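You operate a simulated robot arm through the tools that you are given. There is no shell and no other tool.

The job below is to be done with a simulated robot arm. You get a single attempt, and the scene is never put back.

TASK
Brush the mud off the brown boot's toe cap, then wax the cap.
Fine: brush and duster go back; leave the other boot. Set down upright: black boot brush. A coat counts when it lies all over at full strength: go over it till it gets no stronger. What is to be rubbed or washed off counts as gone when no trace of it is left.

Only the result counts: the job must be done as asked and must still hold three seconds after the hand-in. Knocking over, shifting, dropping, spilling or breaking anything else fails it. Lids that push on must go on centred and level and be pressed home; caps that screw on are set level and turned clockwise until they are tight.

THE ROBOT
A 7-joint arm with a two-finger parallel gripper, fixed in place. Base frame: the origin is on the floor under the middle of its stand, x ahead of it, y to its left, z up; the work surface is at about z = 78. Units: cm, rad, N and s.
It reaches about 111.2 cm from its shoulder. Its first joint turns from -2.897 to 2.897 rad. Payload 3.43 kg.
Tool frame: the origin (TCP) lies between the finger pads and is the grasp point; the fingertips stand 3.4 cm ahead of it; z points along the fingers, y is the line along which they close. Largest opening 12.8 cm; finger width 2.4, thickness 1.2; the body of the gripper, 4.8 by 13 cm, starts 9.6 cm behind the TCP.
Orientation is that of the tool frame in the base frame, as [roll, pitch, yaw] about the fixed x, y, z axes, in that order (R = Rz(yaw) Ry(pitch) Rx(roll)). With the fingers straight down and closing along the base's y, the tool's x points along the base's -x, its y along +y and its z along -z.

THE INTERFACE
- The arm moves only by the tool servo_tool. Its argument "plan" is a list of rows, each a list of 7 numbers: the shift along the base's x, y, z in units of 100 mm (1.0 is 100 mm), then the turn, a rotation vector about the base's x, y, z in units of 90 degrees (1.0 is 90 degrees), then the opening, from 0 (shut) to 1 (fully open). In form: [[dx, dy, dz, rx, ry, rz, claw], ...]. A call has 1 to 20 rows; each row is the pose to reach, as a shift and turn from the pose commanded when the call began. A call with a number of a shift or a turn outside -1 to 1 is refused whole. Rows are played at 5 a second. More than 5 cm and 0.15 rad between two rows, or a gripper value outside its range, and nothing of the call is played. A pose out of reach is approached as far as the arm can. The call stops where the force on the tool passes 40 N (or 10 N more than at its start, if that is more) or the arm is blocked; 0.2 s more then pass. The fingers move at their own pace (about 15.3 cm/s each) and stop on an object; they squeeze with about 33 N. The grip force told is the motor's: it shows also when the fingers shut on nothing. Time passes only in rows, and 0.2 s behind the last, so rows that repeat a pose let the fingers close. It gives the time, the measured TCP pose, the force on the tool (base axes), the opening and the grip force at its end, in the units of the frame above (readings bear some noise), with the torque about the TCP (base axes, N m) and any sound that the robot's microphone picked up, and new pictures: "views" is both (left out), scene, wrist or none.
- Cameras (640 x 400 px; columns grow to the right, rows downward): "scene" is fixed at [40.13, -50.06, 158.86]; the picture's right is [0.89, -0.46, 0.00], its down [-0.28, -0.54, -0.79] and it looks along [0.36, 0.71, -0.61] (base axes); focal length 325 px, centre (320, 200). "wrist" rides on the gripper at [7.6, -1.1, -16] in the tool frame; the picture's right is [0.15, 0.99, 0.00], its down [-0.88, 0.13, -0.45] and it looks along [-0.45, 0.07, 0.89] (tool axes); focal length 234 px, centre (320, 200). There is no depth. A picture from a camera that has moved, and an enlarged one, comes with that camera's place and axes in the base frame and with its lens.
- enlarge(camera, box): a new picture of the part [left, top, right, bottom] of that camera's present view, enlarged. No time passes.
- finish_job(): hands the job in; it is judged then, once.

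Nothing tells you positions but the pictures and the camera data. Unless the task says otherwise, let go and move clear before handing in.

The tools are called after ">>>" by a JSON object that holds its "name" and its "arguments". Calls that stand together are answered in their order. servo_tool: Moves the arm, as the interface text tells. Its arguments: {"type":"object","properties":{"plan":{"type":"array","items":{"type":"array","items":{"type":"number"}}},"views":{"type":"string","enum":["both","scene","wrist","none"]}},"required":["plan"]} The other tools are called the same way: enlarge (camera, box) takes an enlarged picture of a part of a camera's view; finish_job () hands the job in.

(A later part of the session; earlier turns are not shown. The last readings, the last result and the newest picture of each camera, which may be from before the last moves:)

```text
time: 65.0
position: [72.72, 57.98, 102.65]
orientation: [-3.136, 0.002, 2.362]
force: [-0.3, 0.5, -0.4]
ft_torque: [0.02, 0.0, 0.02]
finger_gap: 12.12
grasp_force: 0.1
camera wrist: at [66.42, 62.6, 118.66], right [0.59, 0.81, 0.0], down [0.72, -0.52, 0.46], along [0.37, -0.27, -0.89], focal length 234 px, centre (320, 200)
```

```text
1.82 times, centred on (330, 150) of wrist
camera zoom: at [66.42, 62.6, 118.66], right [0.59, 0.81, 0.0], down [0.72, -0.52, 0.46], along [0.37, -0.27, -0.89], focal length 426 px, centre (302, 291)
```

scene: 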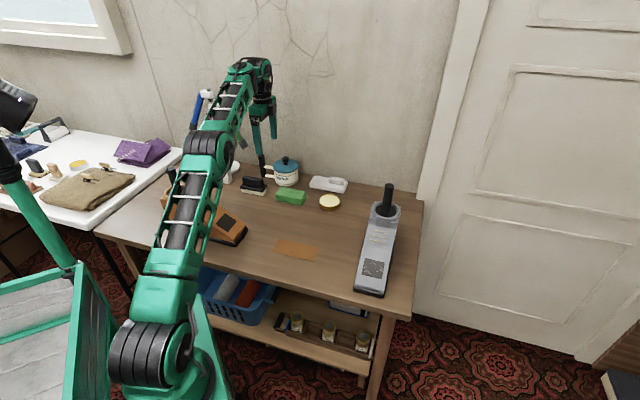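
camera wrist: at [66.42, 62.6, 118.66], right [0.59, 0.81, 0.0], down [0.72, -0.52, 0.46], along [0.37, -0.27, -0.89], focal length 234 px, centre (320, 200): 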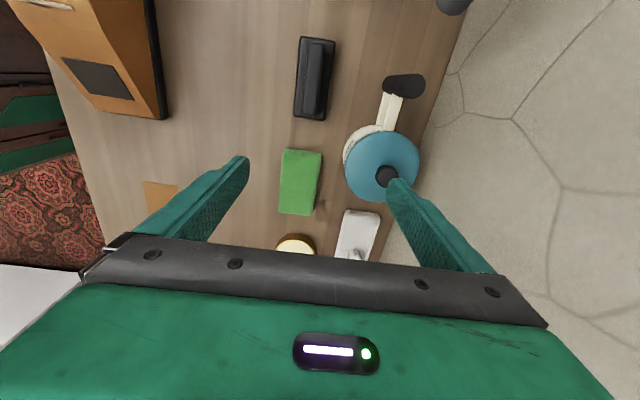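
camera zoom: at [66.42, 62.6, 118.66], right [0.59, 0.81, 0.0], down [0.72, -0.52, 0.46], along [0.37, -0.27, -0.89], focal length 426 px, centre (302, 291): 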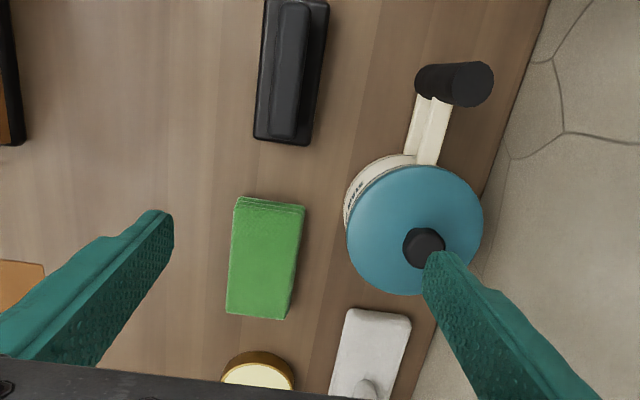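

The green item is a folded cloth lying close to the pot. I'll move a bit further to see the white item and the tin properly.

>>> {"name": "servo_tool", "arguments": {"plan": [[0.2, -0.2, 0.1, 0, 0, 0, 0.8], [0.45, -0.45, 0.2, 0, 0, 0, 0.8], [0.7, -0.7, 0.2, 0, 0, 0, 0.8], [0.7, -0.7, 0.2, 0, 0, 0, 0.8]], "views": "both"}}

>>> {"name": "enlarge", "arguments": {"camera": "wrist", "box": [220, 100, 420, 240]}}

```text
time: 66.0
position: [79.81, 51.14, 104.82]
orientation: [-3.138, 0.001, 2.363]
force: [0.3, 0.3, 0.6]
ft_torque: [-0.02, -0.01, 0.02]
finger_gap: 10.26
grasp_force: 0.1
camera wrist: at [73.58, 55.71, 120.86], right [0.59, 0.81, 0.0], down [0.72, -0.52, 0.46], along [0.37, -0.27, -0.89], focal length 234 px, centre (320, 200)
```

scene: 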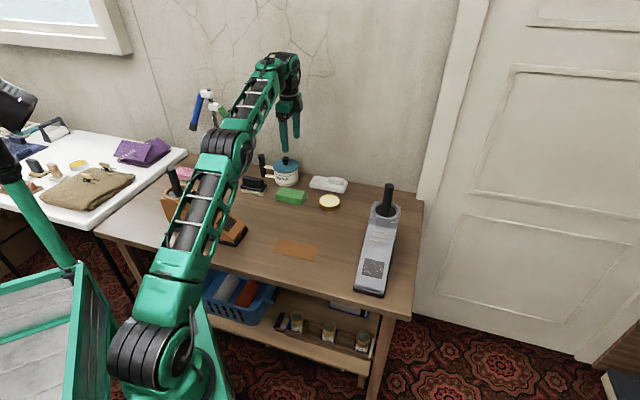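
wrist: 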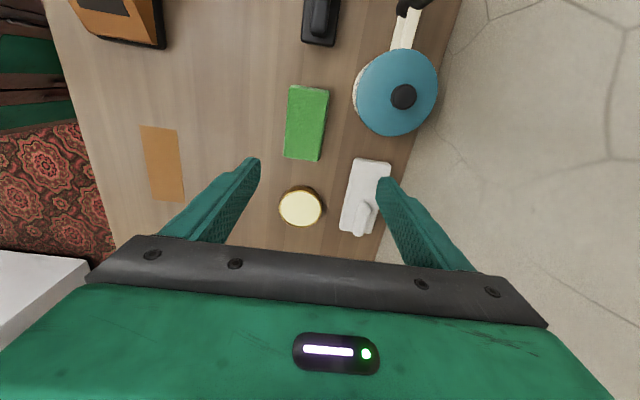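

```text
2.86 times, centred on (320, 170) of wrist
camera zoom: at [73.58, 55.71, 120.86], right [0.59, 0.81, 0.0], down [0.72, -0.52, 0.46], along [0.37, -0.27, -0.89], focal length 669 px, centre (320, 286)
```

zoom: 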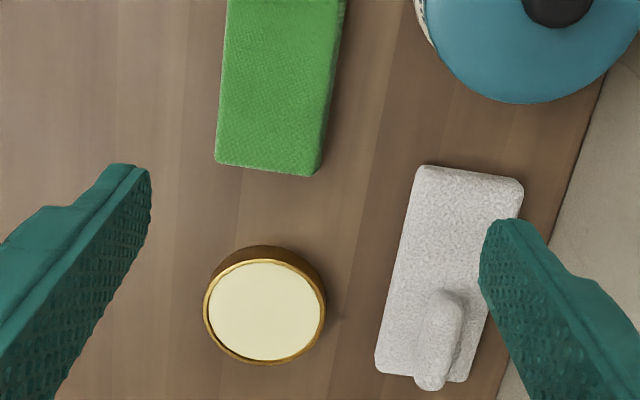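

The white item is a fluffy mitt with a thumb and the pink one is a sponge, so the green folded cloth is the duster. I'll measure it, its gap to the pot, and the tin.

>>> {"name": "enlarge", "arguments": {"camera": "wrist", "box": [270, 75, 350, 170]}}

>>> {"name": "enlarge", "arguments": {"camera": "scene", "box": [270, 180, 345, 215]}}

>>> {"name": "enlarge", "arguments": {"camera": "scene", "box": [315, 190, 345, 213]}}

```text
4.21 times, centred on (310, 122) of wrist
camera zoom: at [73.58, 55.71, 120.86], right [0.59, 0.81, 0.0], down [0.72, -0.52, 0.46], along [0.37, -0.27, -0.89], focal length 986 px, centre (362, 526)
```

zoom: 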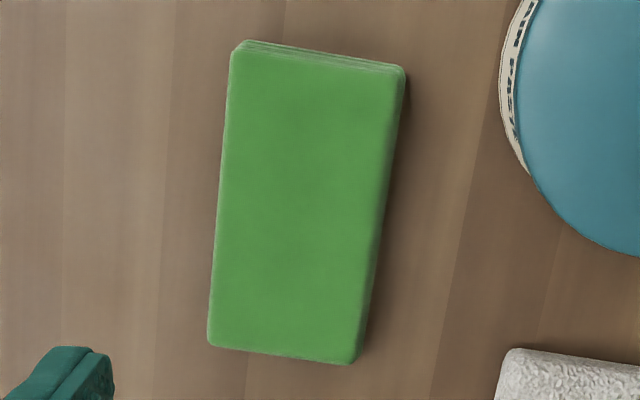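

```text
8.53 times, centred on (308, 198) of scene
camera zoom: at [40.13, -50.06, 158.86], right [0.89, -0.46, 0.0], down [-0.28, -0.54, -0.79], along [0.36, 0.71, -0.61], focal length 2776 px, centre (427, 221)
```

zoom: 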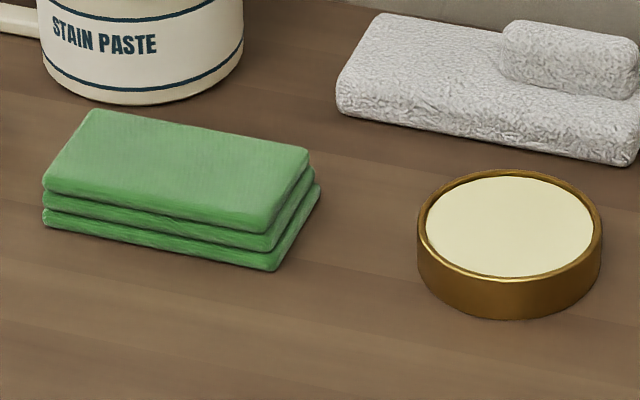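

```text
16.00 times, centred on (330, 202) of scene
camera zoom: at [40.13, -50.06, 158.86], right [0.89, -0.46, 0.0], down [-0.28, -0.54, -0.79], along [0.36, 0.71, -0.61], focal length 5204 px, centre (160, 176)
```

zoom: 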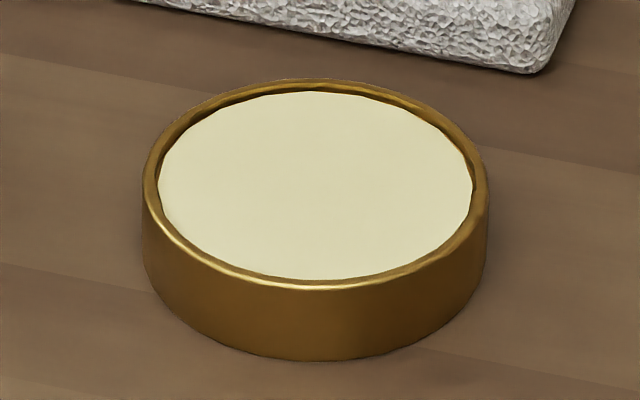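

The duster is about 11.3 × 6.1 × 2.6 cm, centred near (77.45, 49.75), about 4 cm clear of the pot; the tin is near (89, 38.5) with its wax slightly recessed. I'm moving over the duster and lowering part-way to check alignment.

>>> {"name": "servo_tool", "arguments": {"plan": [[-0.12, -0.07, -0.2, 0, 0, 0, 0.7], [-0.236, -0.139, -0.45, 0, 0, 0, 0.7], [-0.236, -0.139, -0.75, 0, 0, 0, 0.7], [-0.236, -0.139, -0.95, 0, 0, 0, 0.7], [-0.236, -0.139, -0.95, 0, 0, 0, 0.7]], "views": "both"}}

>>> {"name": "enlarge", "arguments": {"camera": "wrist", "box": [220, 90, 420, 250]}}

```text
time: 67.2
position: [77.38, 49.51, 95.1]
orientation: [-3.139, -0.001, 2.363]
force: [0.4, -0.8, -0.3]
ft_torque: [0.0, -0.02, 0.0]
finger_gap: 8.96
grasp_force: 0.1
camera wrist: at [70.97, 54.06, 111.17], right [0.59, 0.81, 0.0], down [0.72, -0.52, 0.46], along [0.37, -0.27, -0.89], focal length 234 px, centre (320, 200)
```

scene: 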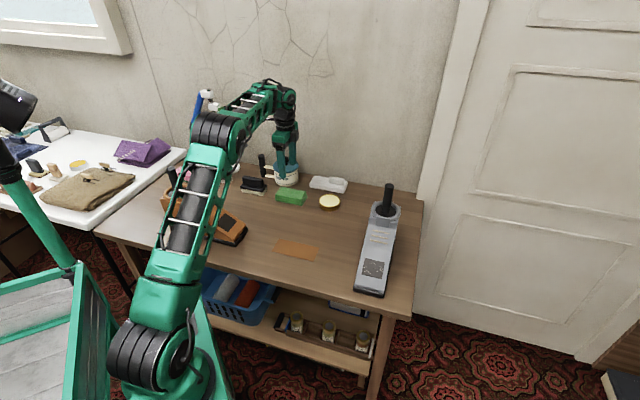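
wrist: 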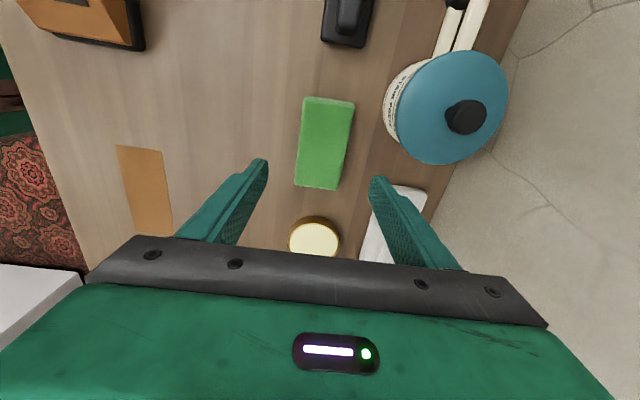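

```text
2.50 times, centred on (320, 170) of wrist
camera zoom: at [70.97, 54.06, 111.17], right [0.59, 0.81, 0.0], down [0.72, -0.52, 0.46], along [0.37, -0.27, -0.89], focal length 585 px, centre (320, 275)
```

zoom: 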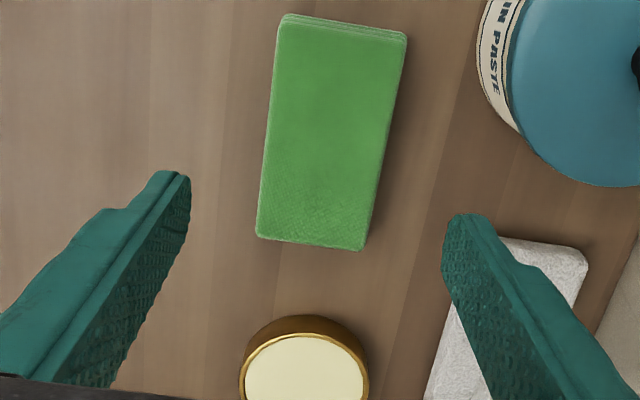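

The cloth centre is about 0.5 cm off in y, so I'll correct that and descend, checking before the final drop.

>>> {"name": "servo_tool", "arguments": {"plan": [[-0.003, 0.055, -0.2, 0, 0, 0, 0.7], [-0.003, 0.055, -0.45, 0, 0, 0, 0.7], [-0.003, 0.055, -0.7, 0, 0, 0, 0.7], [-0.003, 0.055, -0.9, 0, 0, 0, 0.7], [-0.003, 0.055, -1.0, 0, 0, 0, 0.7], [-0.003, 0.055, -1.0, 0, 0, 0, 0.7]], "views": "both"}}

>>> {"name": "enlarge", "arguments": {"camera": "wrist", "box": [220, 90, 420, 250]}}

>>> {"name": "enlarge", "arguments": {"camera": "scene", "box": [265, 160, 345, 215]}}

```text
time: 68.6
position: [77.02, 50.14, 85.04]
orientation: [-3.138, 0.0, 2.363]
force: [0.0, 0.7, 0.6]
ft_torque: [0.0, 0.03, 0.02]
finger_gap: 8.95
grasp_force: 0.0
camera wrist: at [70.84, 54.77, 101.04], right [0.59, 0.81, 0.0], down [0.72, -0.52, 0.46], along [0.37, -0.27, -0.89], focal length 234 px, centre (320, 200)
```

scene: 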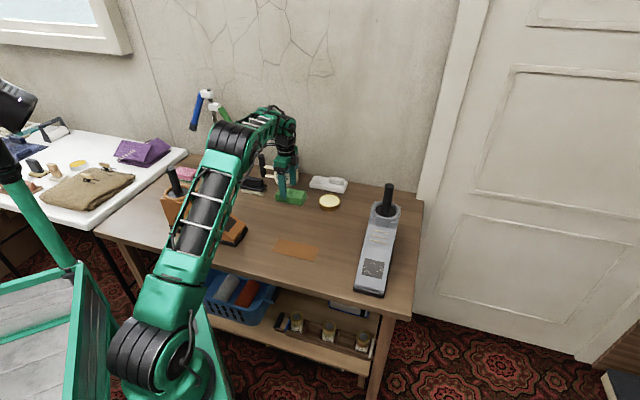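
wrist: 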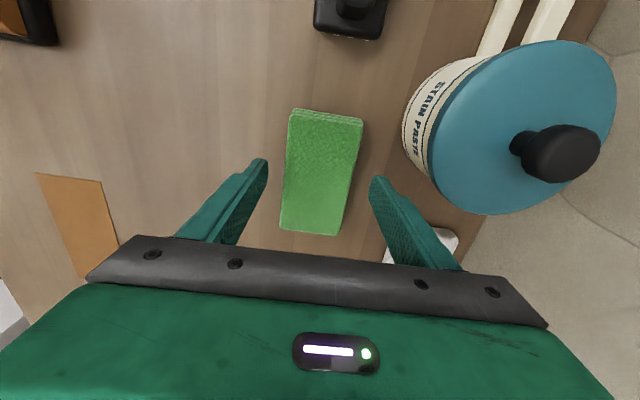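

```text
2.50 times, centred on (320, 170) of wrist
camera zoom: at [70.84, 54.77, 101.04], right [0.59, 0.81, 0.0], down [0.72, -0.52, 0.46], along [0.37, -0.27, -0.89], focal length 585 px, centre (320, 275)
```

zoom: 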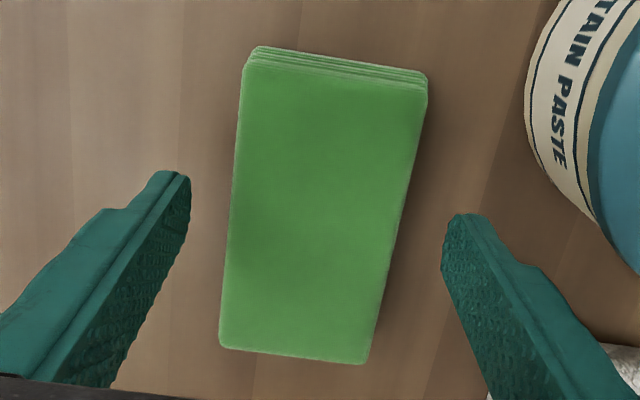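

```text
7.27 times, centred on (305, 188) of scene
camera zoom: at [40.13, -50.06, 158.86], right [0.89, -0.46, 0.0], down [-0.28, -0.54, -0.79], along [0.36, 0.71, -0.61], focal length 2366 px, centre (429, 291)
```

zoom: 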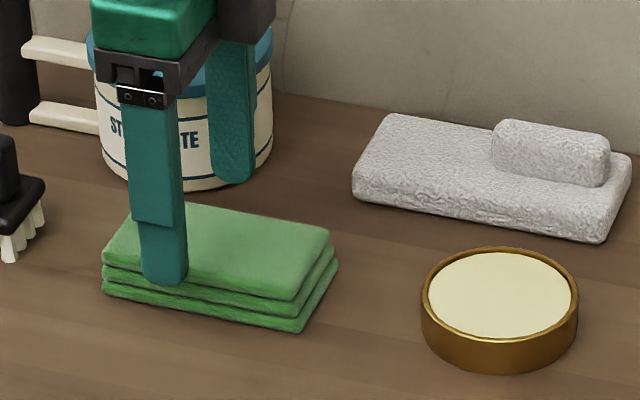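

The cloth is centred and aligned between the fingers. I'm lowering the last 2.7 cm so the fingertips stop about 0.9 cm above the table.

>>> {"name": "servo_tool", "arguments": {"plan": [[0, 0, -0.08, 0, 0, 0, 0.7], [0, 0, -0.16, 0, 0, 0, 0.7], [0, 0, -0.23, 0, 0, 0, 0.7], [0, 0, -0.27, 0, 0, 0, 0.7], [0, 0, -0.27, 0, 0, 0, 0.7]], "views": "scene"}}

>>> {"name": "enlarge", "arguments": {"camera": "scene", "box": [265, 160, 345, 215]}}

```text
time: 69.8
position: [77.08, 50.18, 82.42]
orientation: [-3.137, -0.001, 2.365]
force: [0.0, 0.9, -0.1]
ft_torque: [0.04, 0.0, 0.04]
finger_gap: 8.93
grasp_force: 0.1
```

scene: 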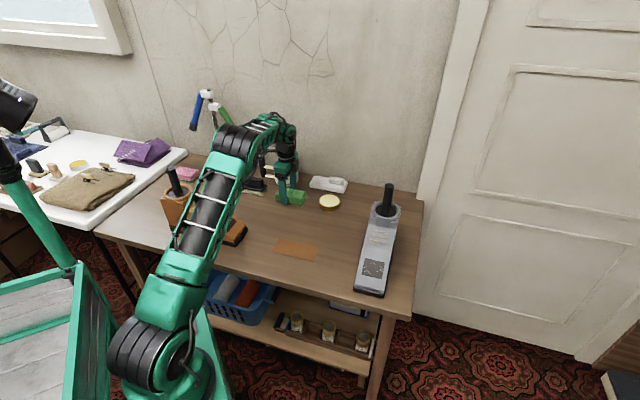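

```text
7.27 times, centred on (305, 188) of scene
camera zoom: at [40.13, -50.06, 158.86], right [0.89, -0.46, 0.0], down [-0.28, -0.54, -0.79], along [0.36, 0.71, -0.61], focal length 2366 px, centre (429, 291)
```

zoom: 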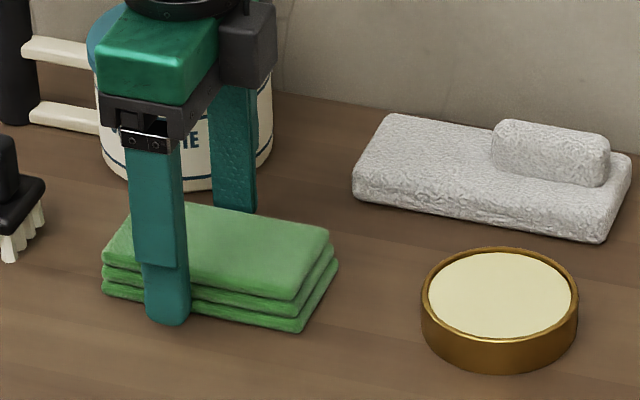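

The fingertips are about 1 cm above the table on both sides of the cloth. Closing now.

>>> {"name": "servo_tool", "arguments": {"plan": [[0, 0, 0, 0, 0, 0, 0.55], [0, 0, 0, 0, 0, 0, 0.45], [0, 0, 0, 0, 0, 0, 0.3], [0, 0, 0, 0, 0, 0, 0.2], [0, 0, 0, 0, 0, 0, 0.2]], "views": "scene"}}

>>> {"name": "enlarge", "arguments": {"camera": "scene", "box": [265, 160, 345, 215]}}

```text
time: 71.0
position: [77.08, 50.2, 82.35]
orientation: [-3.137, 0.001, 2.364]
force: [0.1, 0.2, -0.6]
ft_torque: [0.02, 0.01, 0.01]
finger_gap: 6.52
grasp_force: 33.3
```

scene: 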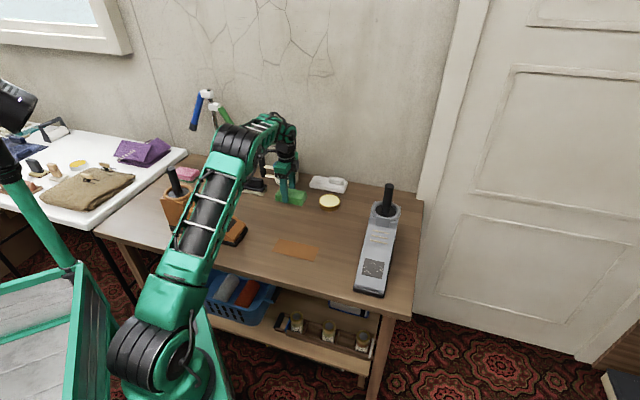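

```text
7.27 times, centred on (305, 188) of scene
camera zoom: at [40.13, -50.06, 158.86], right [0.89, -0.46, 0.0], down [-0.28, -0.54, -0.79], along [0.36, 0.71, -0.61], focal length 2366 px, centre (429, 291)
```

zoom: 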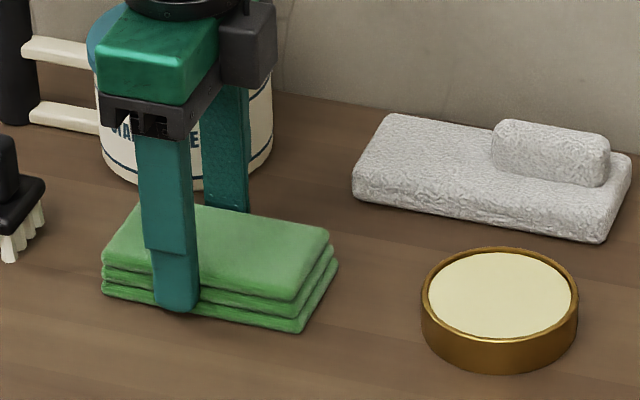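

The cloth is held firmly (gap 6.5 cm, 33 N), and its home pose is TCP (77.08, 50.19, 82.38). I'm lifting straight up and checking.

>>> {"name": "servo_tool", "arguments": {"plan": [[0, 0, 0.1, 0, 0, 0, 0.1], [0, 0, 0.3, 0, 0, 0, 0.1], [0, 0, 0.6, 0, 0, 0, 0.1], [0, 0, 0.9, 0, 0, 0, 0.1], [0, 0, 1.0, 0, 0, 0, 0.1]], "views": "both"}}

>>> {"name": "enlarge", "arguments": {"camera": "wrist", "box": [220, 90, 420, 250]}}

>>> {"name": "enlarge", "arguments": {"camera": "scene", "box": [265, 130, 345, 215]}}

```text
time: 72.2
position: [77.14, 50.07, 92.44]
orientation: [-3.138, 0.002, 2.363]
force: [0.3, -0.6, 0.1]
ft_torque: [0.02, 0.03, -0.01]
finger_gap: 6.5
grasp_force: 32.6
camera wrist: at [70.91, 54.57, 108.37], right [0.59, 0.81, 0.0], down [0.72, -0.52, 0.46], along [0.37, -0.27, -0.89], focal length 234 px, centre (320, 200)
```

scene: 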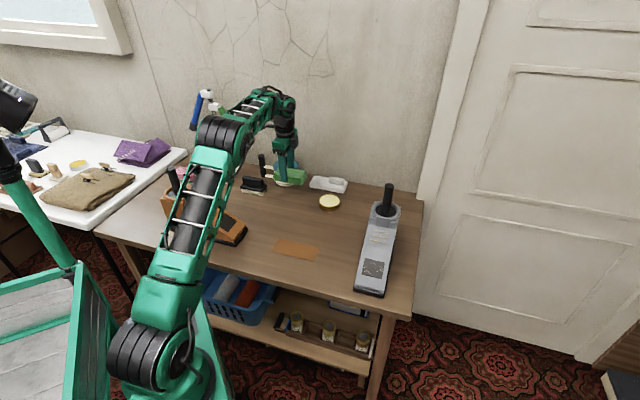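
wrist: 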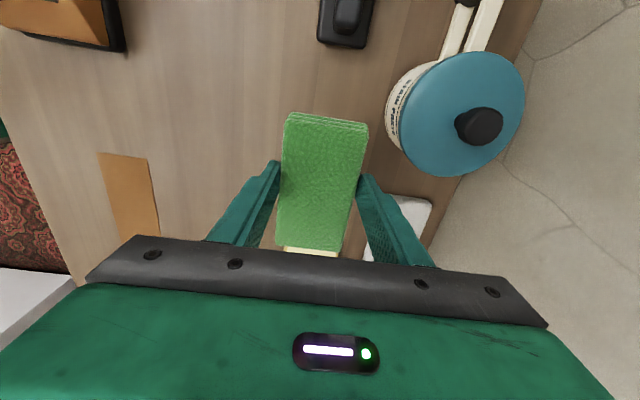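

```text
2.50 times, centred on (320, 170) of wrist
camera zoom: at [70.91, 54.57, 108.37], right [0.59, 0.81, 0.0], down [0.72, -0.52, 0.46], along [0.37, -0.27, -0.89], focal length 585 px, centre (320, 275)
```

zoom: 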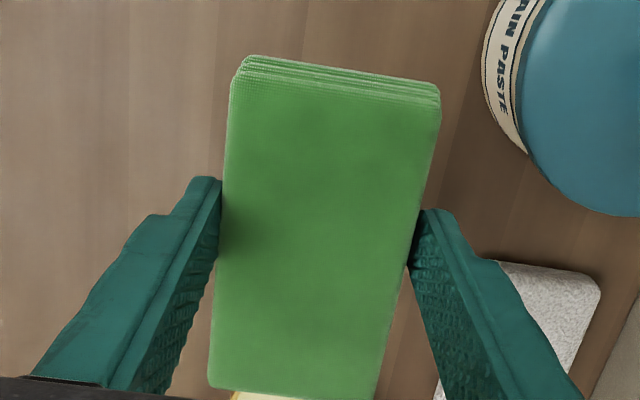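

```text
4.71 times, centred on (305, 172) of scene
camera zoom: at [40.13, -50.06, 158.86], right [0.89, -0.46, 0.0], down [-0.28, -0.54, -0.79], along [0.36, 0.71, -0.61], focal length 1531 px, centre (391, 329)
```

zoom: 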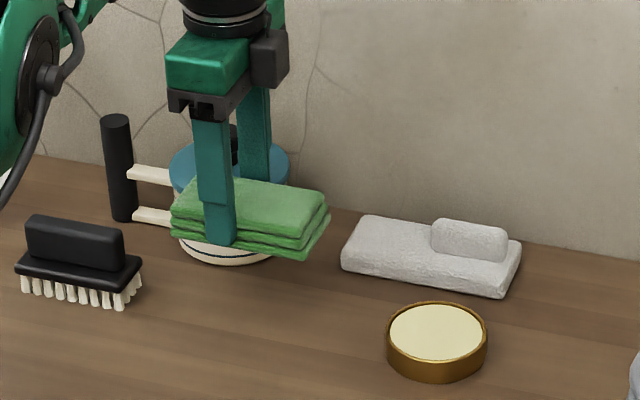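

The cloth is held level and the brush is in place behind it. Next I'll carry the cloth over the wax tin (about (89, 39.4)) with a 5° tilt so its front end can dip inside the rim.

>>> {"name": "servo_tool", "arguments": {"plan": [[0.2, -0.18, 0, 0, 0, 0, 0], [0.42, -0.37, 0, 0.02, 0.02, 0, 0], [0.64, -0.55, -0.1, 0.039, 0.0395, 0, 0], [0.845, -0.73, -0.2, 0.039, 0.0395, 0, 0], [0.845, -0.73, -0.3, 0.039, 0.0395, 0, 0]], "views": "both"}}

>>> {"name": "enlarge", "arguments": {"camera": "scene", "box": [280, 145, 380, 225]}}

>>> {"name": "enlarge", "arguments": {"camera": "wrist", "box": [220, 90, 420, 250]}}

```text
time: 73.4
position: [85.61, 42.76, 89.49]
orientation: [-3.137, -0.086, 2.362]
force: [-0.1, 0.2, -0.6]
ft_torque: [-0.01, -0.01, 0.0]
finger_gap: 6.51
grasp_force: 32.8
camera wrist: at [80.41, 46.3, 105.99], right [0.59, 0.81, 0.01], down [0.75, -0.55, 0.38], along [0.31, -0.22, -0.93], focal length 234 px, centre (320, 200)
```

scene: 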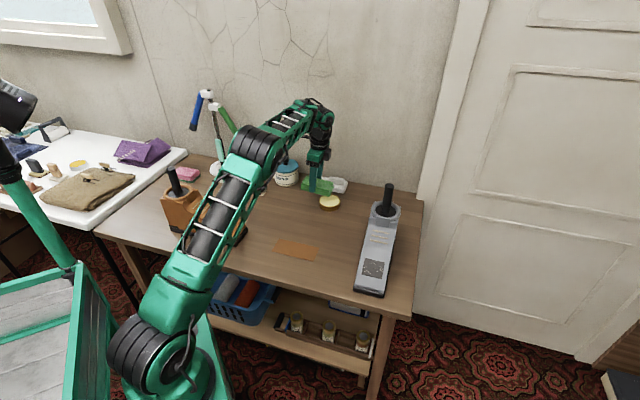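
wrist: 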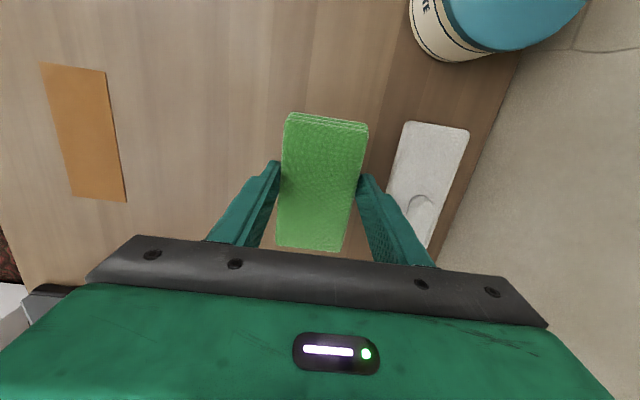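

```text
5.00 times, centred on (330, 185) of scene
camera zoom: at [40.13, -50.06, 158.86], right [0.89, -0.46, 0.0], down [-0.28, -0.54, -0.79], along [0.36, 0.71, -0.61], focal length 1626 px, centre (270, 275)
```

zoom: 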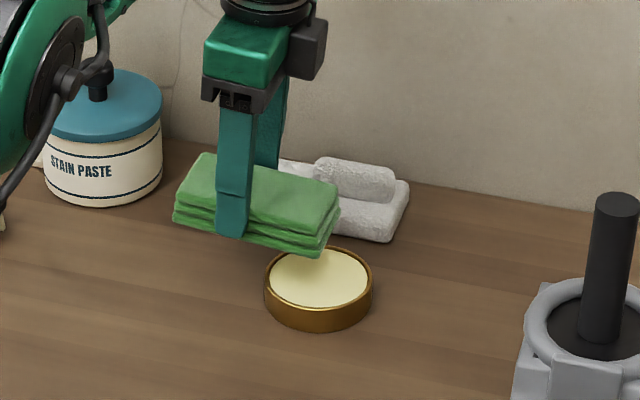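

```text
2.50 times, centred on (320, 170) of wrist
camera zoom: at [80.41, 46.3, 105.99], right [0.59, 0.81, 0.01], down [0.75, -0.55, 0.38], along [0.31, -0.22, -0.93], focal length 585 px, centre (320, 275)
```

zoom: 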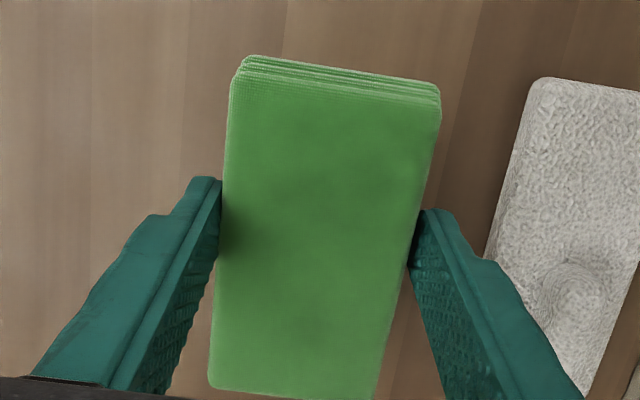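

The scene view shows the cloth end will land inside the rim after a 0.3–0.4 cm sideways correction. I'm lowering to just above the wax.

>>> {"name": "servo_tool", "arguments": {"plan": [[-0.003, 0.039, -0.1, 0, 0, 0, 0], [-0.003, 0.039, -0.22, 0, 0, 0, 0], [-0.003, 0.039, -0.33, 0, 0, 0, 0], [-0.003, 0.039, -0.39, 0, 0, 0, 0], [-0.003, 0.039, -0.39, 0, 0, 0, 0]], "views": "scene"}}

>>> {"name": "enlarge", "arguments": {"camera": "scene", "box": [290, 165, 365, 220]}}

```text
time: 74.6
position: [85.5, 43.09, 85.47]
orientation: [-3.138, -0.088, 2.363]
force: [0.3, -0.4, -1.0]
ft_torque: [0.02, -0.05, -0.03]
finger_gap: 6.5
grasp_force: 33.1
```

scene: 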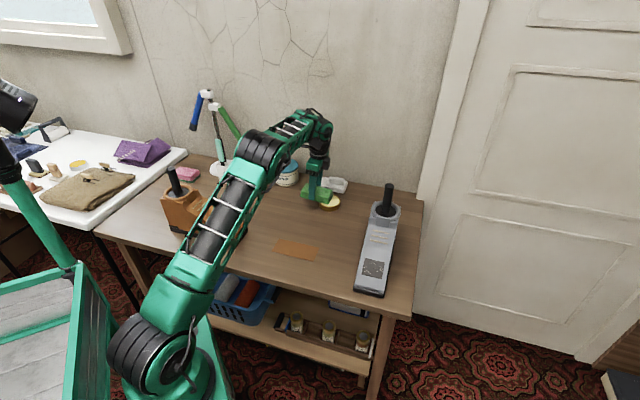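

```text
7.27 times, centred on (328, 192) of scene
camera zoom: at [40.13, -50.06, 158.86], right [0.89, -0.46, 0.0], down [-0.28, -0.54, -0.79], along [0.36, 0.71, -0.61], focal length 2366 px, centre (266, 254)
```

zoom: 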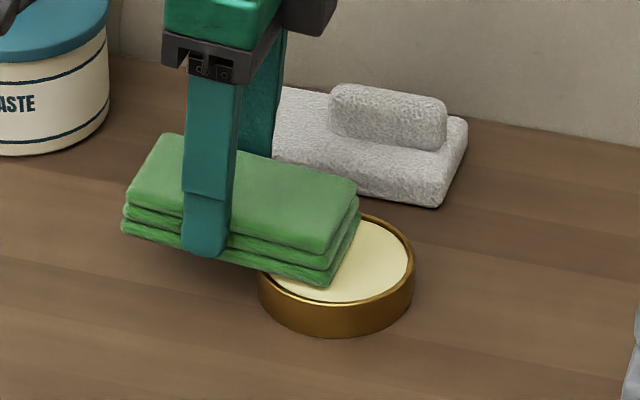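

The end is just above the wax, inside the rim. I'm stepping down a millimetre at a time until I feel it.

>>> {"name": "servo_tool", "arguments": {"plan": [[0, 0, -0.015, 0, 0, 0, 0], [0, 0, -0.03, 0, 0, 0, 0], [0, 0, -0.04, 0, 0, 0, 0], [0, 0, -0.04, 0, 0, 0, 0]], "views": "none"}}

>>> {"name": "servo_tool", "arguments": {"plan": [[0, 0, -0.01, 0, 0, 0, 0], [0, 0, -0.01, 0, 0, 0, 0]], "views": "none"}}

```text
time: 75.6
position: [85.58, 43.27, 85.08]
orientation: [-3.139, -0.085, 2.363]
force: [-0.8, -0.4, 7.2]
ft_torque: [-0.34, -0.35, -0.13]
finger_gap: 6.49
grasp_force: 33.5
```

```text
time: 76.2
position: [85.58, 43.25, 85.13]
orientation: [3.141, -0.086, 2.365]
force: [0.7, 2.7, 16.4]
ft_torque: [-0.67, -0.72, 0.07]
finger_gap: 6.49
grasp_force: 33.5
```

Contact: about 16 N, with the torque confirming it is at the cloth's front end on the wax. I'll ease the pressure and look for signs of wax on the cloth.

>>> {"name": "servo_tool", "arguments": {"plan": [[0, 0, 0.006, 0, 0, 0, 0], [0, 0, 0.006, 0, 0, 0, 0], [0, 0, 0.006, 0, 0, 0, 0]], "views": "scene"}}

>>> {"name": "enlarge", "arguments": {"camera": "scene", "box": [300, 175, 355, 215]}}

```text
time: 77.0
position: [85.49, 43.21, 85.02]
orientation: [-3.138, -0.086, 2.363]
force: [4.8, 2.4, 10.6]
ft_torque: [-0.28, -0.83, 0.33]
finger_gap: 6.48
grasp_force: 33.0
```

scene: 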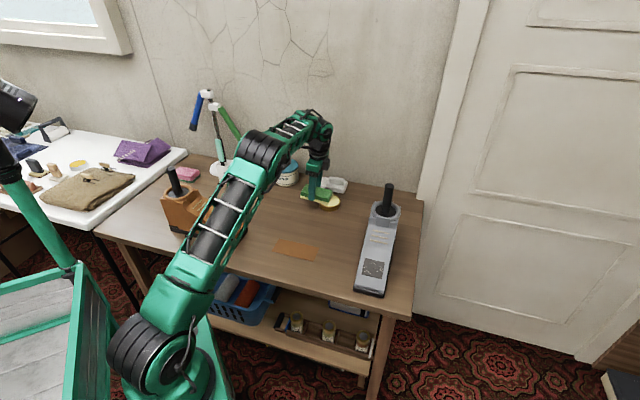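

```text
10.00 times, centred on (328, 195) of scene
camera zoom: at [40.13, -50.06, 158.86], right [0.89, -0.46, 0.0], down [-0.28, -0.54, -0.79], along [0.36, 0.71, -0.61], focal length 3252 px, centre (245, 250)
```

zoom: 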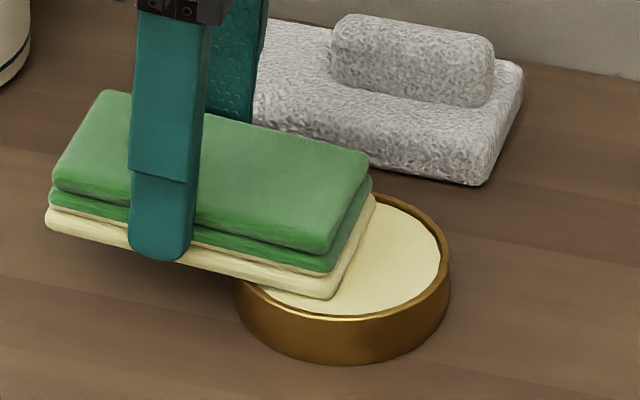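

The cloth's bottom layer has turned wax-coloured, so it's loaded. I'm lifting straight up out of the tin and levelling.

>>> {"name": "servo_tool", "arguments": {"plan": [[0, 0, 0.1, 0, 0, 0, 0], [0, 0, 0.3, 0, 0, 0, 0], [0, 0, 0.6, -0.02, -0.02, 0, 0], [0, 0, 0.85, -0.039, -0.0395, 0, 0], [0, 0, 1.0, -0.039, -0.0395, 0, 0]], "views": "scene"}}

>>> {"name": "enlarge", "arguments": {"camera": "scene", "box": [270, 130, 370, 220]}}

```text
time: 78.2
position: [85.56, 43.18, 94.96]
orientation: [-3.137, 0.0, 2.364]
force: [0.5, 0.2, -0.9]
ft_torque: [0.0, 0.0, -0.02]
finger_gap: 6.5
grasp_force: 32.8
```

scene: 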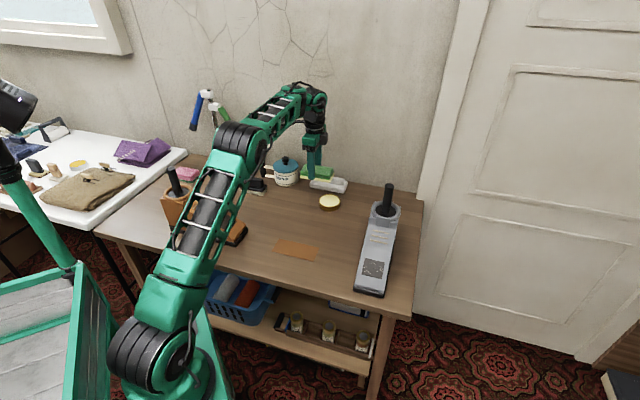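

```text
4.44 times, centred on (320, 175) of scene
camera zoom: at [40.13, -50.06, 158.86], right [0.89, -0.46, 0.0], down [-0.28, -0.54, -0.79], along [0.36, 0.71, -0.61], focal length 1446 px, centre (320, 311)
```

zoom: 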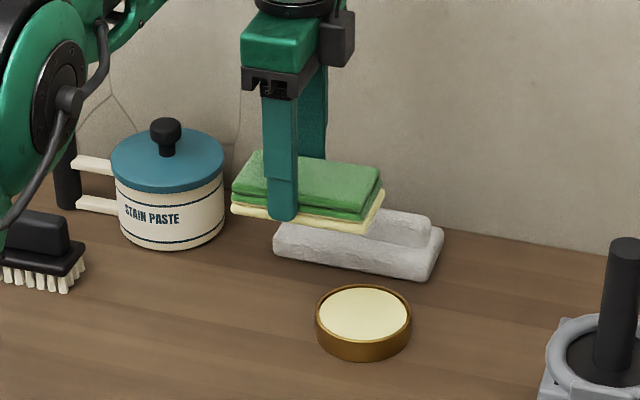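

The tin stayed put and the cloth is evenly loaded. I'm carrying it to the boot, turning 90° on the way.

>>> {"name": "servo_tool", "arguments": {"plan": [[-0.08, 0, 0.1, 0, 0, 0.08, 0], [-0.16, 0, 0.2, 0, 0, 0.166, 0], [-0.25, 0, 0.3, 0, 0, 0.25, 0], [-0.33, 0, 0.4, 0, 0, 0.333, 0], [-0.41, 0, 0.5, 0, 0, 0.416, 0], [-0.5, 0, 0.5, 0, 0, 0.5, 0], [-0.58, 0, 0.5, 0, 0, 0.583, 0], [-0.66, 0, 0.5, 0, 0, 0.666, 0], [-0.75, 0, 0.5, 0, 0, 0.75, 0], [-0.83, 0, 0.5, 0, 0, 0.833, 0], [-0.91, 0, 0.5, 0, 0, 0.916, 0], [-1.0, 0, 0.5, 0, 0, 1.0, 0]], "views": "none"}}

>>> {"name": "servo_tool", "arguments": {"plan": [[-0.3, 0, 0, 0, 0, 0, 0], [-0.6, 0, 0, 0, 0, 0, 0], [-0.85, 0, 0, 0, 0, 0, 0], [-1.0, 0, 0, 0, 0, 0, 0], [-1.0, 0, 0, 0, 0, 0, 0]], "views": "both"}}

```text
time: 80.8
position: [75.58, 43.1, 100.01]
orientation: [-3.138, 0.002, -2.347]
force: [1.3, -0.4, -0.4]
ft_torque: [0.02, -0.01, 0.04]
finger_gap: 6.52
grasp_force: 33.1
```

```text
time: 82.0
position: [65.43, 43.06, 100.06]
orientation: [-3.14, -0.001, -2.349]
force: [-0.4, -0.9, -0.2]
ft_torque: [-0.03, 0.0, 0.03]
finger_gap: 6.46
grasp_force: 32.6
camera wrist: at [60.78, 36.92, 116.02], right [-0.81, 0.59, 0.0], down [0.52, 0.72, 0.46], along [0.27, 0.37, -0.89], focal length 234 px, centre (320, 200)
```

scene: 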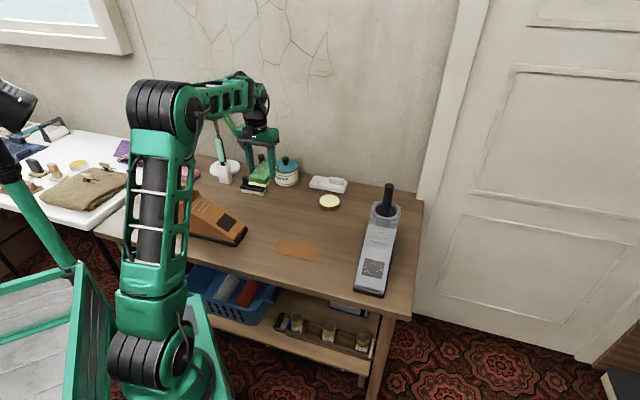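
wrist: 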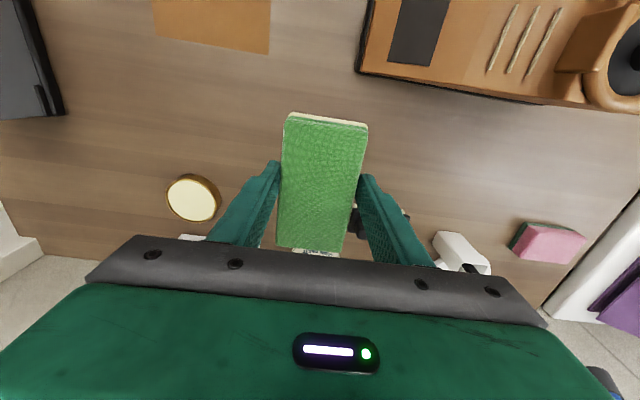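

The boot is in clear view now, so I'll zoom in to check its position and the clean panel before waxing.

>>> {"name": "enlarge", "arguments": {"camera": "scene", "box": [200, 195, 264, 255]}}

>>> {"name": "enlarge", "arguments": {"camera": "wrist", "box": [350, 0, 470, 90]}}

```text
6.67 times, centred on (232, 225) of scene
camera zoom: at [40.13, -50.06, 158.86], right [0.89, -0.46, 0.0], down [-0.28, -0.54, -0.79], along [0.36, 0.71, -0.61], focal length 2168 px, centre (907, 33)
```

zoom: 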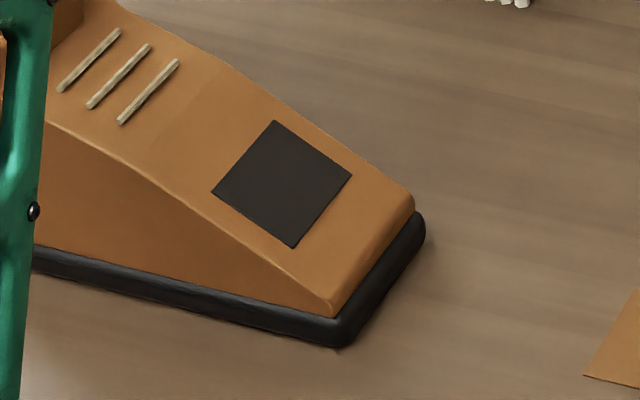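

```text
4.44 times, centred on (410, 45) of wrist
camera zoom: at [60.78, 36.92, 116.02], right [-0.81, 0.59, 0.0], down [0.52, 0.72, 0.46], along [0.27, 0.37, -0.89], focal length 1041 px, centre (-80, 889)
```

zoom: 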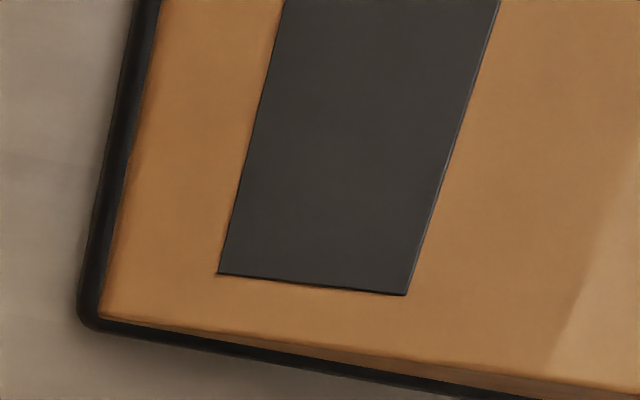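

The panel is clean and the boot sits about 0.5 cm heel-ward of where it started. I'm tilting the cloth to the cap's slope and moving to a hover above it.

>>> {"name": "servo_tool", "arguments": {"plan": [[-0.1, -0.1, 0, 0.0437, 0.0442, 0, 0], [-0.22, -0.2, 0, 0.0873, 0.0884, 0, 0], [-0.34, -0.3, 0, 0.131, 0.1327, 0, 0], [-0.46, -0.4, 0, 0.1747, 0.1769, 0, 0], [-0.58, -0.5, 0, 0.2183, 0.2211, 0, 0], [-0.7, -0.6, 0, 0.262, 0.2653, 0, 0]], "views": "none"}}

>>> {"name": "servo_tool", "arguments": {"plan": [[-0.15, -0.1, -0.1, 0, 0, 0, 0], [-0.3, -0.18, -0.3, 0, 0, 0, 0], [-0.43, -0.2, -0.55, 0, 0, 0, 0], [-0.457, -0.2, -0.69, 0, 0, 0, 0], [-0.457, -0.2, -0.69, 0, 0, 0, 0]], "views": "both"}}

>>> {"name": "enlarge", "arguments": {"camera": "scene", "box": [190, 170, 290, 250]}}

>>> {"name": "enlarge", "arguments": {"camera": "wrist", "box": [220, 70, 470, 250]}}

```text
time: 83.4
position: [58.49, 37.15, 100.1]
orientation: [2.557, 0.002, -2.35]
force: [-0.5, 0.3, 0.3]
ft_torque: [-0.04, -0.02, -0.02]
finger_gap: 6.5
grasp_force: 33.5
```

```text
time: 84.6
position: [54.0, 35.08, 93.33]
orientation: [2.558, 0.0, -2.35]
force: [1.0, -0.4, 0.1]
ft_torque: [0.01, 0.0, 0.03]
finger_gap: 6.47
grasp_force: 32.7
camera wrist: at [55.46, 22.93, 106.04], right [-0.69, 0.48, 0.55], down [0.72, 0.53, 0.45], along [-0.07, 0.7, -0.71], focal length 234 px, centre (320, 200)
```

scene: 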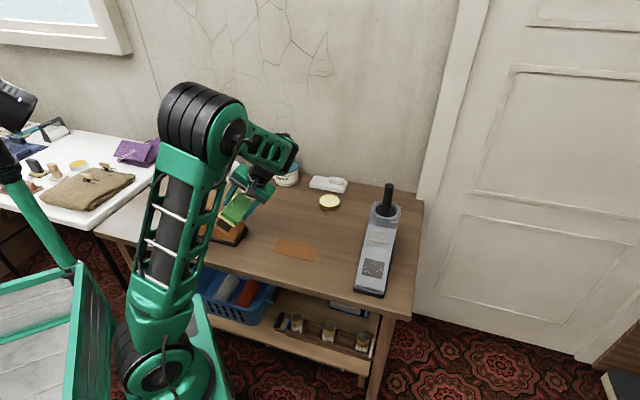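
wrist: 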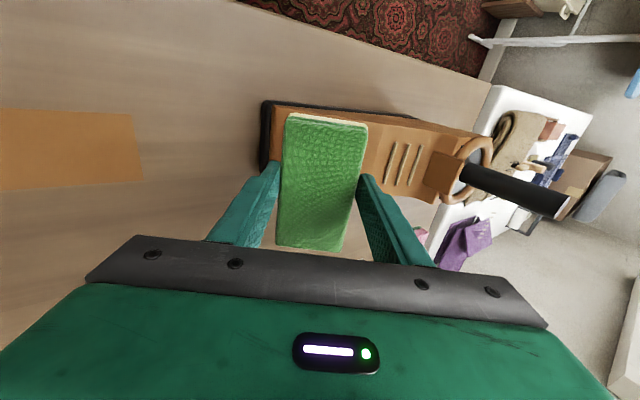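

```text
5.00 times, centred on (240, 210) of scene
camera zoom: at [40.13, -50.06, 158.86], right [0.89, -0.46, 0.0], down [-0.28, -0.54, -0.79], along [0.36, 0.71, -0.61], focal length 1626 px, centre (720, 150)
```

zoom: 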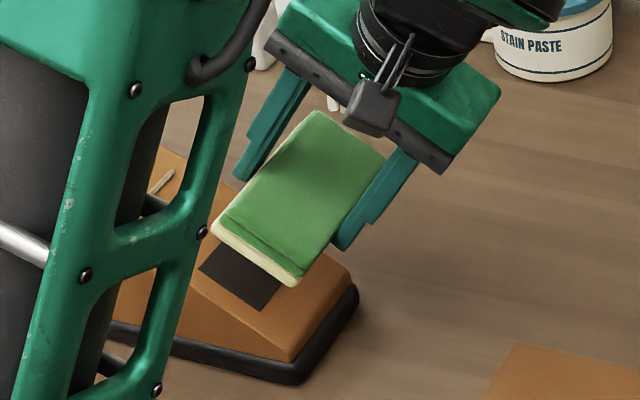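

```text
2.22 times, centred on (345, 160) of wrist
camera zoom: at [55.46, 22.93, 106.04], right [-0.69, 0.48, 0.55], down [0.72, 0.53, 0.45], along [-0.07, 0.7, -0.71], focal length 520 px, centre (264, 289)
```

zoom: 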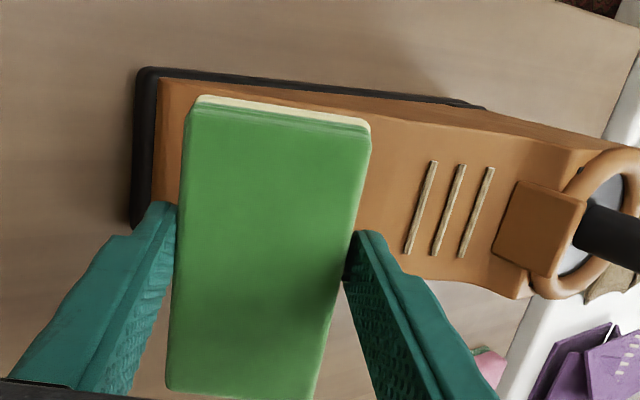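

The cloth is flush-oriented and centred about 6 cm off the panel. I'm shifting slightly up-slope and approaching to just short of contact.

>>> {"name": "servo_tool", "arguments": {"plan": [[-0.077, 0.076, 0.071, 0, 0, 0, 0], [-0.155, 0.153, -0.096, 0, 0, 0, 0], [-0.234, 0.23, -0.263, 0, 0, 0, 0], [-0.281, 0.277, -0.363, 0, 0, 0, 0], [-0.281, 0.277, -0.363, 0, 0, 0, 0]], "views": "none"}}

>>> {"name": "servo_tool", "arguments": {"plan": [[-0.006, 0.006, -0.0125, 0, 0, 0, 0], [-0.012, 0.012, -0.025, 0, 0, 0, 0], [-0.016, 0.016, -0.033, 0, 0, 0, 0], [-0.016, 0.016, -0.033, 0, 0, 0, 0]], "views": "scene"}}

>>> {"name": "enlarge", "arguments": {"camera": "scene", "box": [190, 190, 270, 250]}}

```text
time: 85.8
position: [51.13, 37.94, 89.39]
orientation: [2.559, -0.002, -2.349]
force: [-0.4, 0.1, -1.0]
ft_torque: [0.01, -0.04, -0.01]
finger_gap: 6.49
grasp_force: 32.6
```

```text
time: 86.8
position: [50.85, 38.15, 89.17]
orientation: [2.56, -0.001, -2.349]
force: [0.3, 0.1, -1.6]
ft_torque: [-0.02, 0.01, -0.03]
finger_gap: 6.5
grasp_force: 33.0
```

scene: 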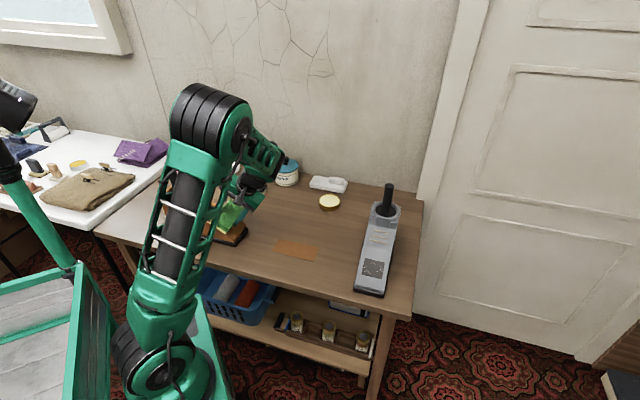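

```text
6.67 times, centred on (230, 220) of scene
camera zoom: at [40.13, -50.06, 158.86], right [0.89, -0.46, 0.0], down [-0.28, -0.54, -0.79], along [0.36, 0.71, -0.61], focal length 2168 px, centre (920, 67)
```

zoom: 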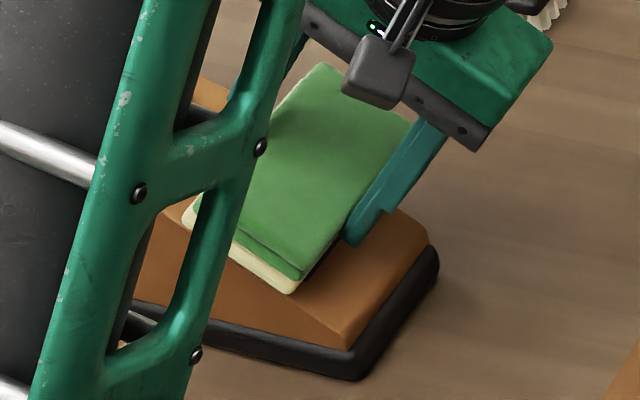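

Not touching yet; about 2–3 mm to go. I'm continuing gently.

>>> {"name": "servo_tool", "arguments": {"plan": [[-0.004, 0.004, -0.0083, 0, 0, 0, 0], [-0.008, 0.008, -0.0167, 0, 0, 0, 0], [-0.008, 0.008, -0.0167, 0, 0, 0, 0]], "views": "none"}}

>>> {"name": "servo_tool", "arguments": {"plan": [[-0.004, 0.004, -0.0083, 0, 0, 0, 0], [-0.004, 0.004, -0.0083, 0, 0, 0, 0]], "views": "none"}}

```text
time: 87.6
position: [50.95, 38.28, 88.96]
orientation: [2.558, 0.001, -2.348]
force: [0.8, -0.3, -1.7]
ft_torque: [0.01, 0.01, -0.03]
finger_gap: 6.5
grasp_force: 32.6
```

```text
time: 88.2
position: [50.75, 38.22, 88.82]
orientation: [2.559, 0.0, -2.349]
force: [0.0, 0.4, -0.4]
ft_torque: [-0.01, 0.01, 0.03]
finger_gap: 6.47
grasp_force: 33.0
```

>>> {"name": "servo_tool", "arguments": {"plan": [[-0.004, 0.004, -0.0083, 0, 0, 0, 0], [-0.004, 0.004, -0.0083, 0, 0, 0, 0]], "views": "none"}}

>>> {"name": "servo_tool", "arguments": {"plan": [[-0.002, 0.002, -0.0042, 0, 0, 0, 0], [-0.002, 0.002, -0.0042, 0, 0, 0, 0]], "views": "none"}}

```text
time: 88.8
position: [50.82, 38.16, 88.74]
orientation: [2.557, -0.001, -2.35]
force: [0.2, 0.7, -0.4]
ft_torque: [-0.04, 0.0, -0.01]
finger_gap: 6.49
grasp_force: 33.9
```

```text
time: 89.4
position: [50.75, 38.3, 88.81]
orientation: [2.558, 0.0, -2.349]
force: [0.5, 0.1, 0.0]
ft_torque: [-0.01, 0.02, -0.01]
finger_gap: 6.51
grasp_force: 33.4
```

>>> {"name": "servo_tool", "arguments": {"plan": [[-0.004, 0.004, -0.0083, 0, 0, 0, 0], [-0.004, 0.004, -0.0083, 0, 0, 0, 0]], "views": "none"}}

>>> {"name": "servo_tool", "arguments": {"plan": [[-0.004, 0.004, -0.0083, 0, 0, 0, 0], [-0.004, 0.004, -0.0083, 0, 0, 0, 0]], "views": "scene"}}

>>> {"name": "enlarge", "arguments": {"camera": "scene", "box": [205, 200, 255, 240]}}

```text
time: 90.0
position: [50.77, 38.45, 88.76]
orientation: [2.557, 0.001, -2.349]
force: [2.6, -4.5, 9.8]
ft_torque: [-0.57, 0.12, 0.19]
finger_gap: 6.51
grasp_force: 32.6
```

```text
time: 90.6
position: [50.83, 38.4, 88.72]
orientation: [2.558, 0.002, -2.351]
force: [6.5, -7.2, 21.0]
ft_torque: [-0.59, -0.13, 0.16]
finger_gap: 6.52
grasp_force: 34.2
```

scene: 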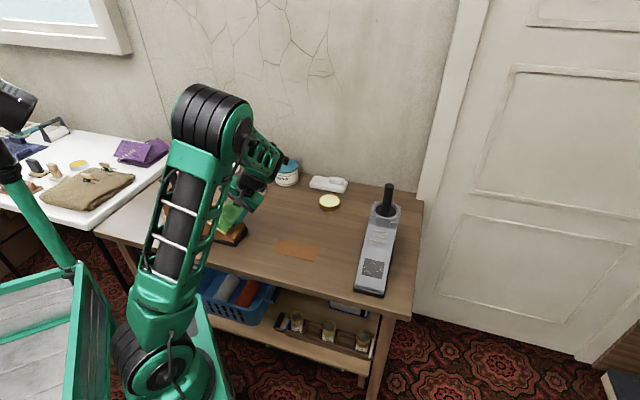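

```text
10.00 times, centred on (230, 220) of scene
camera zoom: at [40.13, -50.06, 158.86], right [0.89, -0.46, 0.0], down [-0.28, -0.54, -0.79], along [0.36, 0.71, -0.61], focal length 3252 px, centre (1220, 0)
```

zoom: 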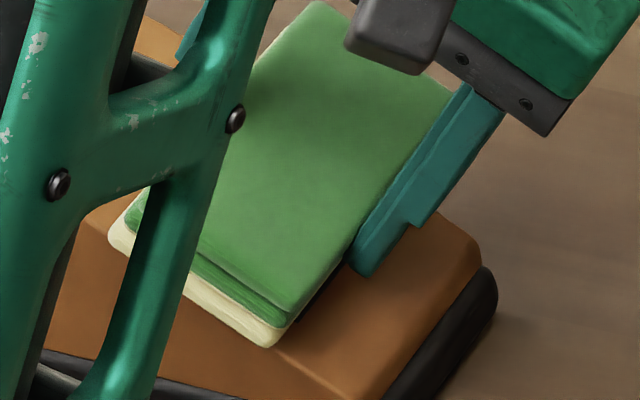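

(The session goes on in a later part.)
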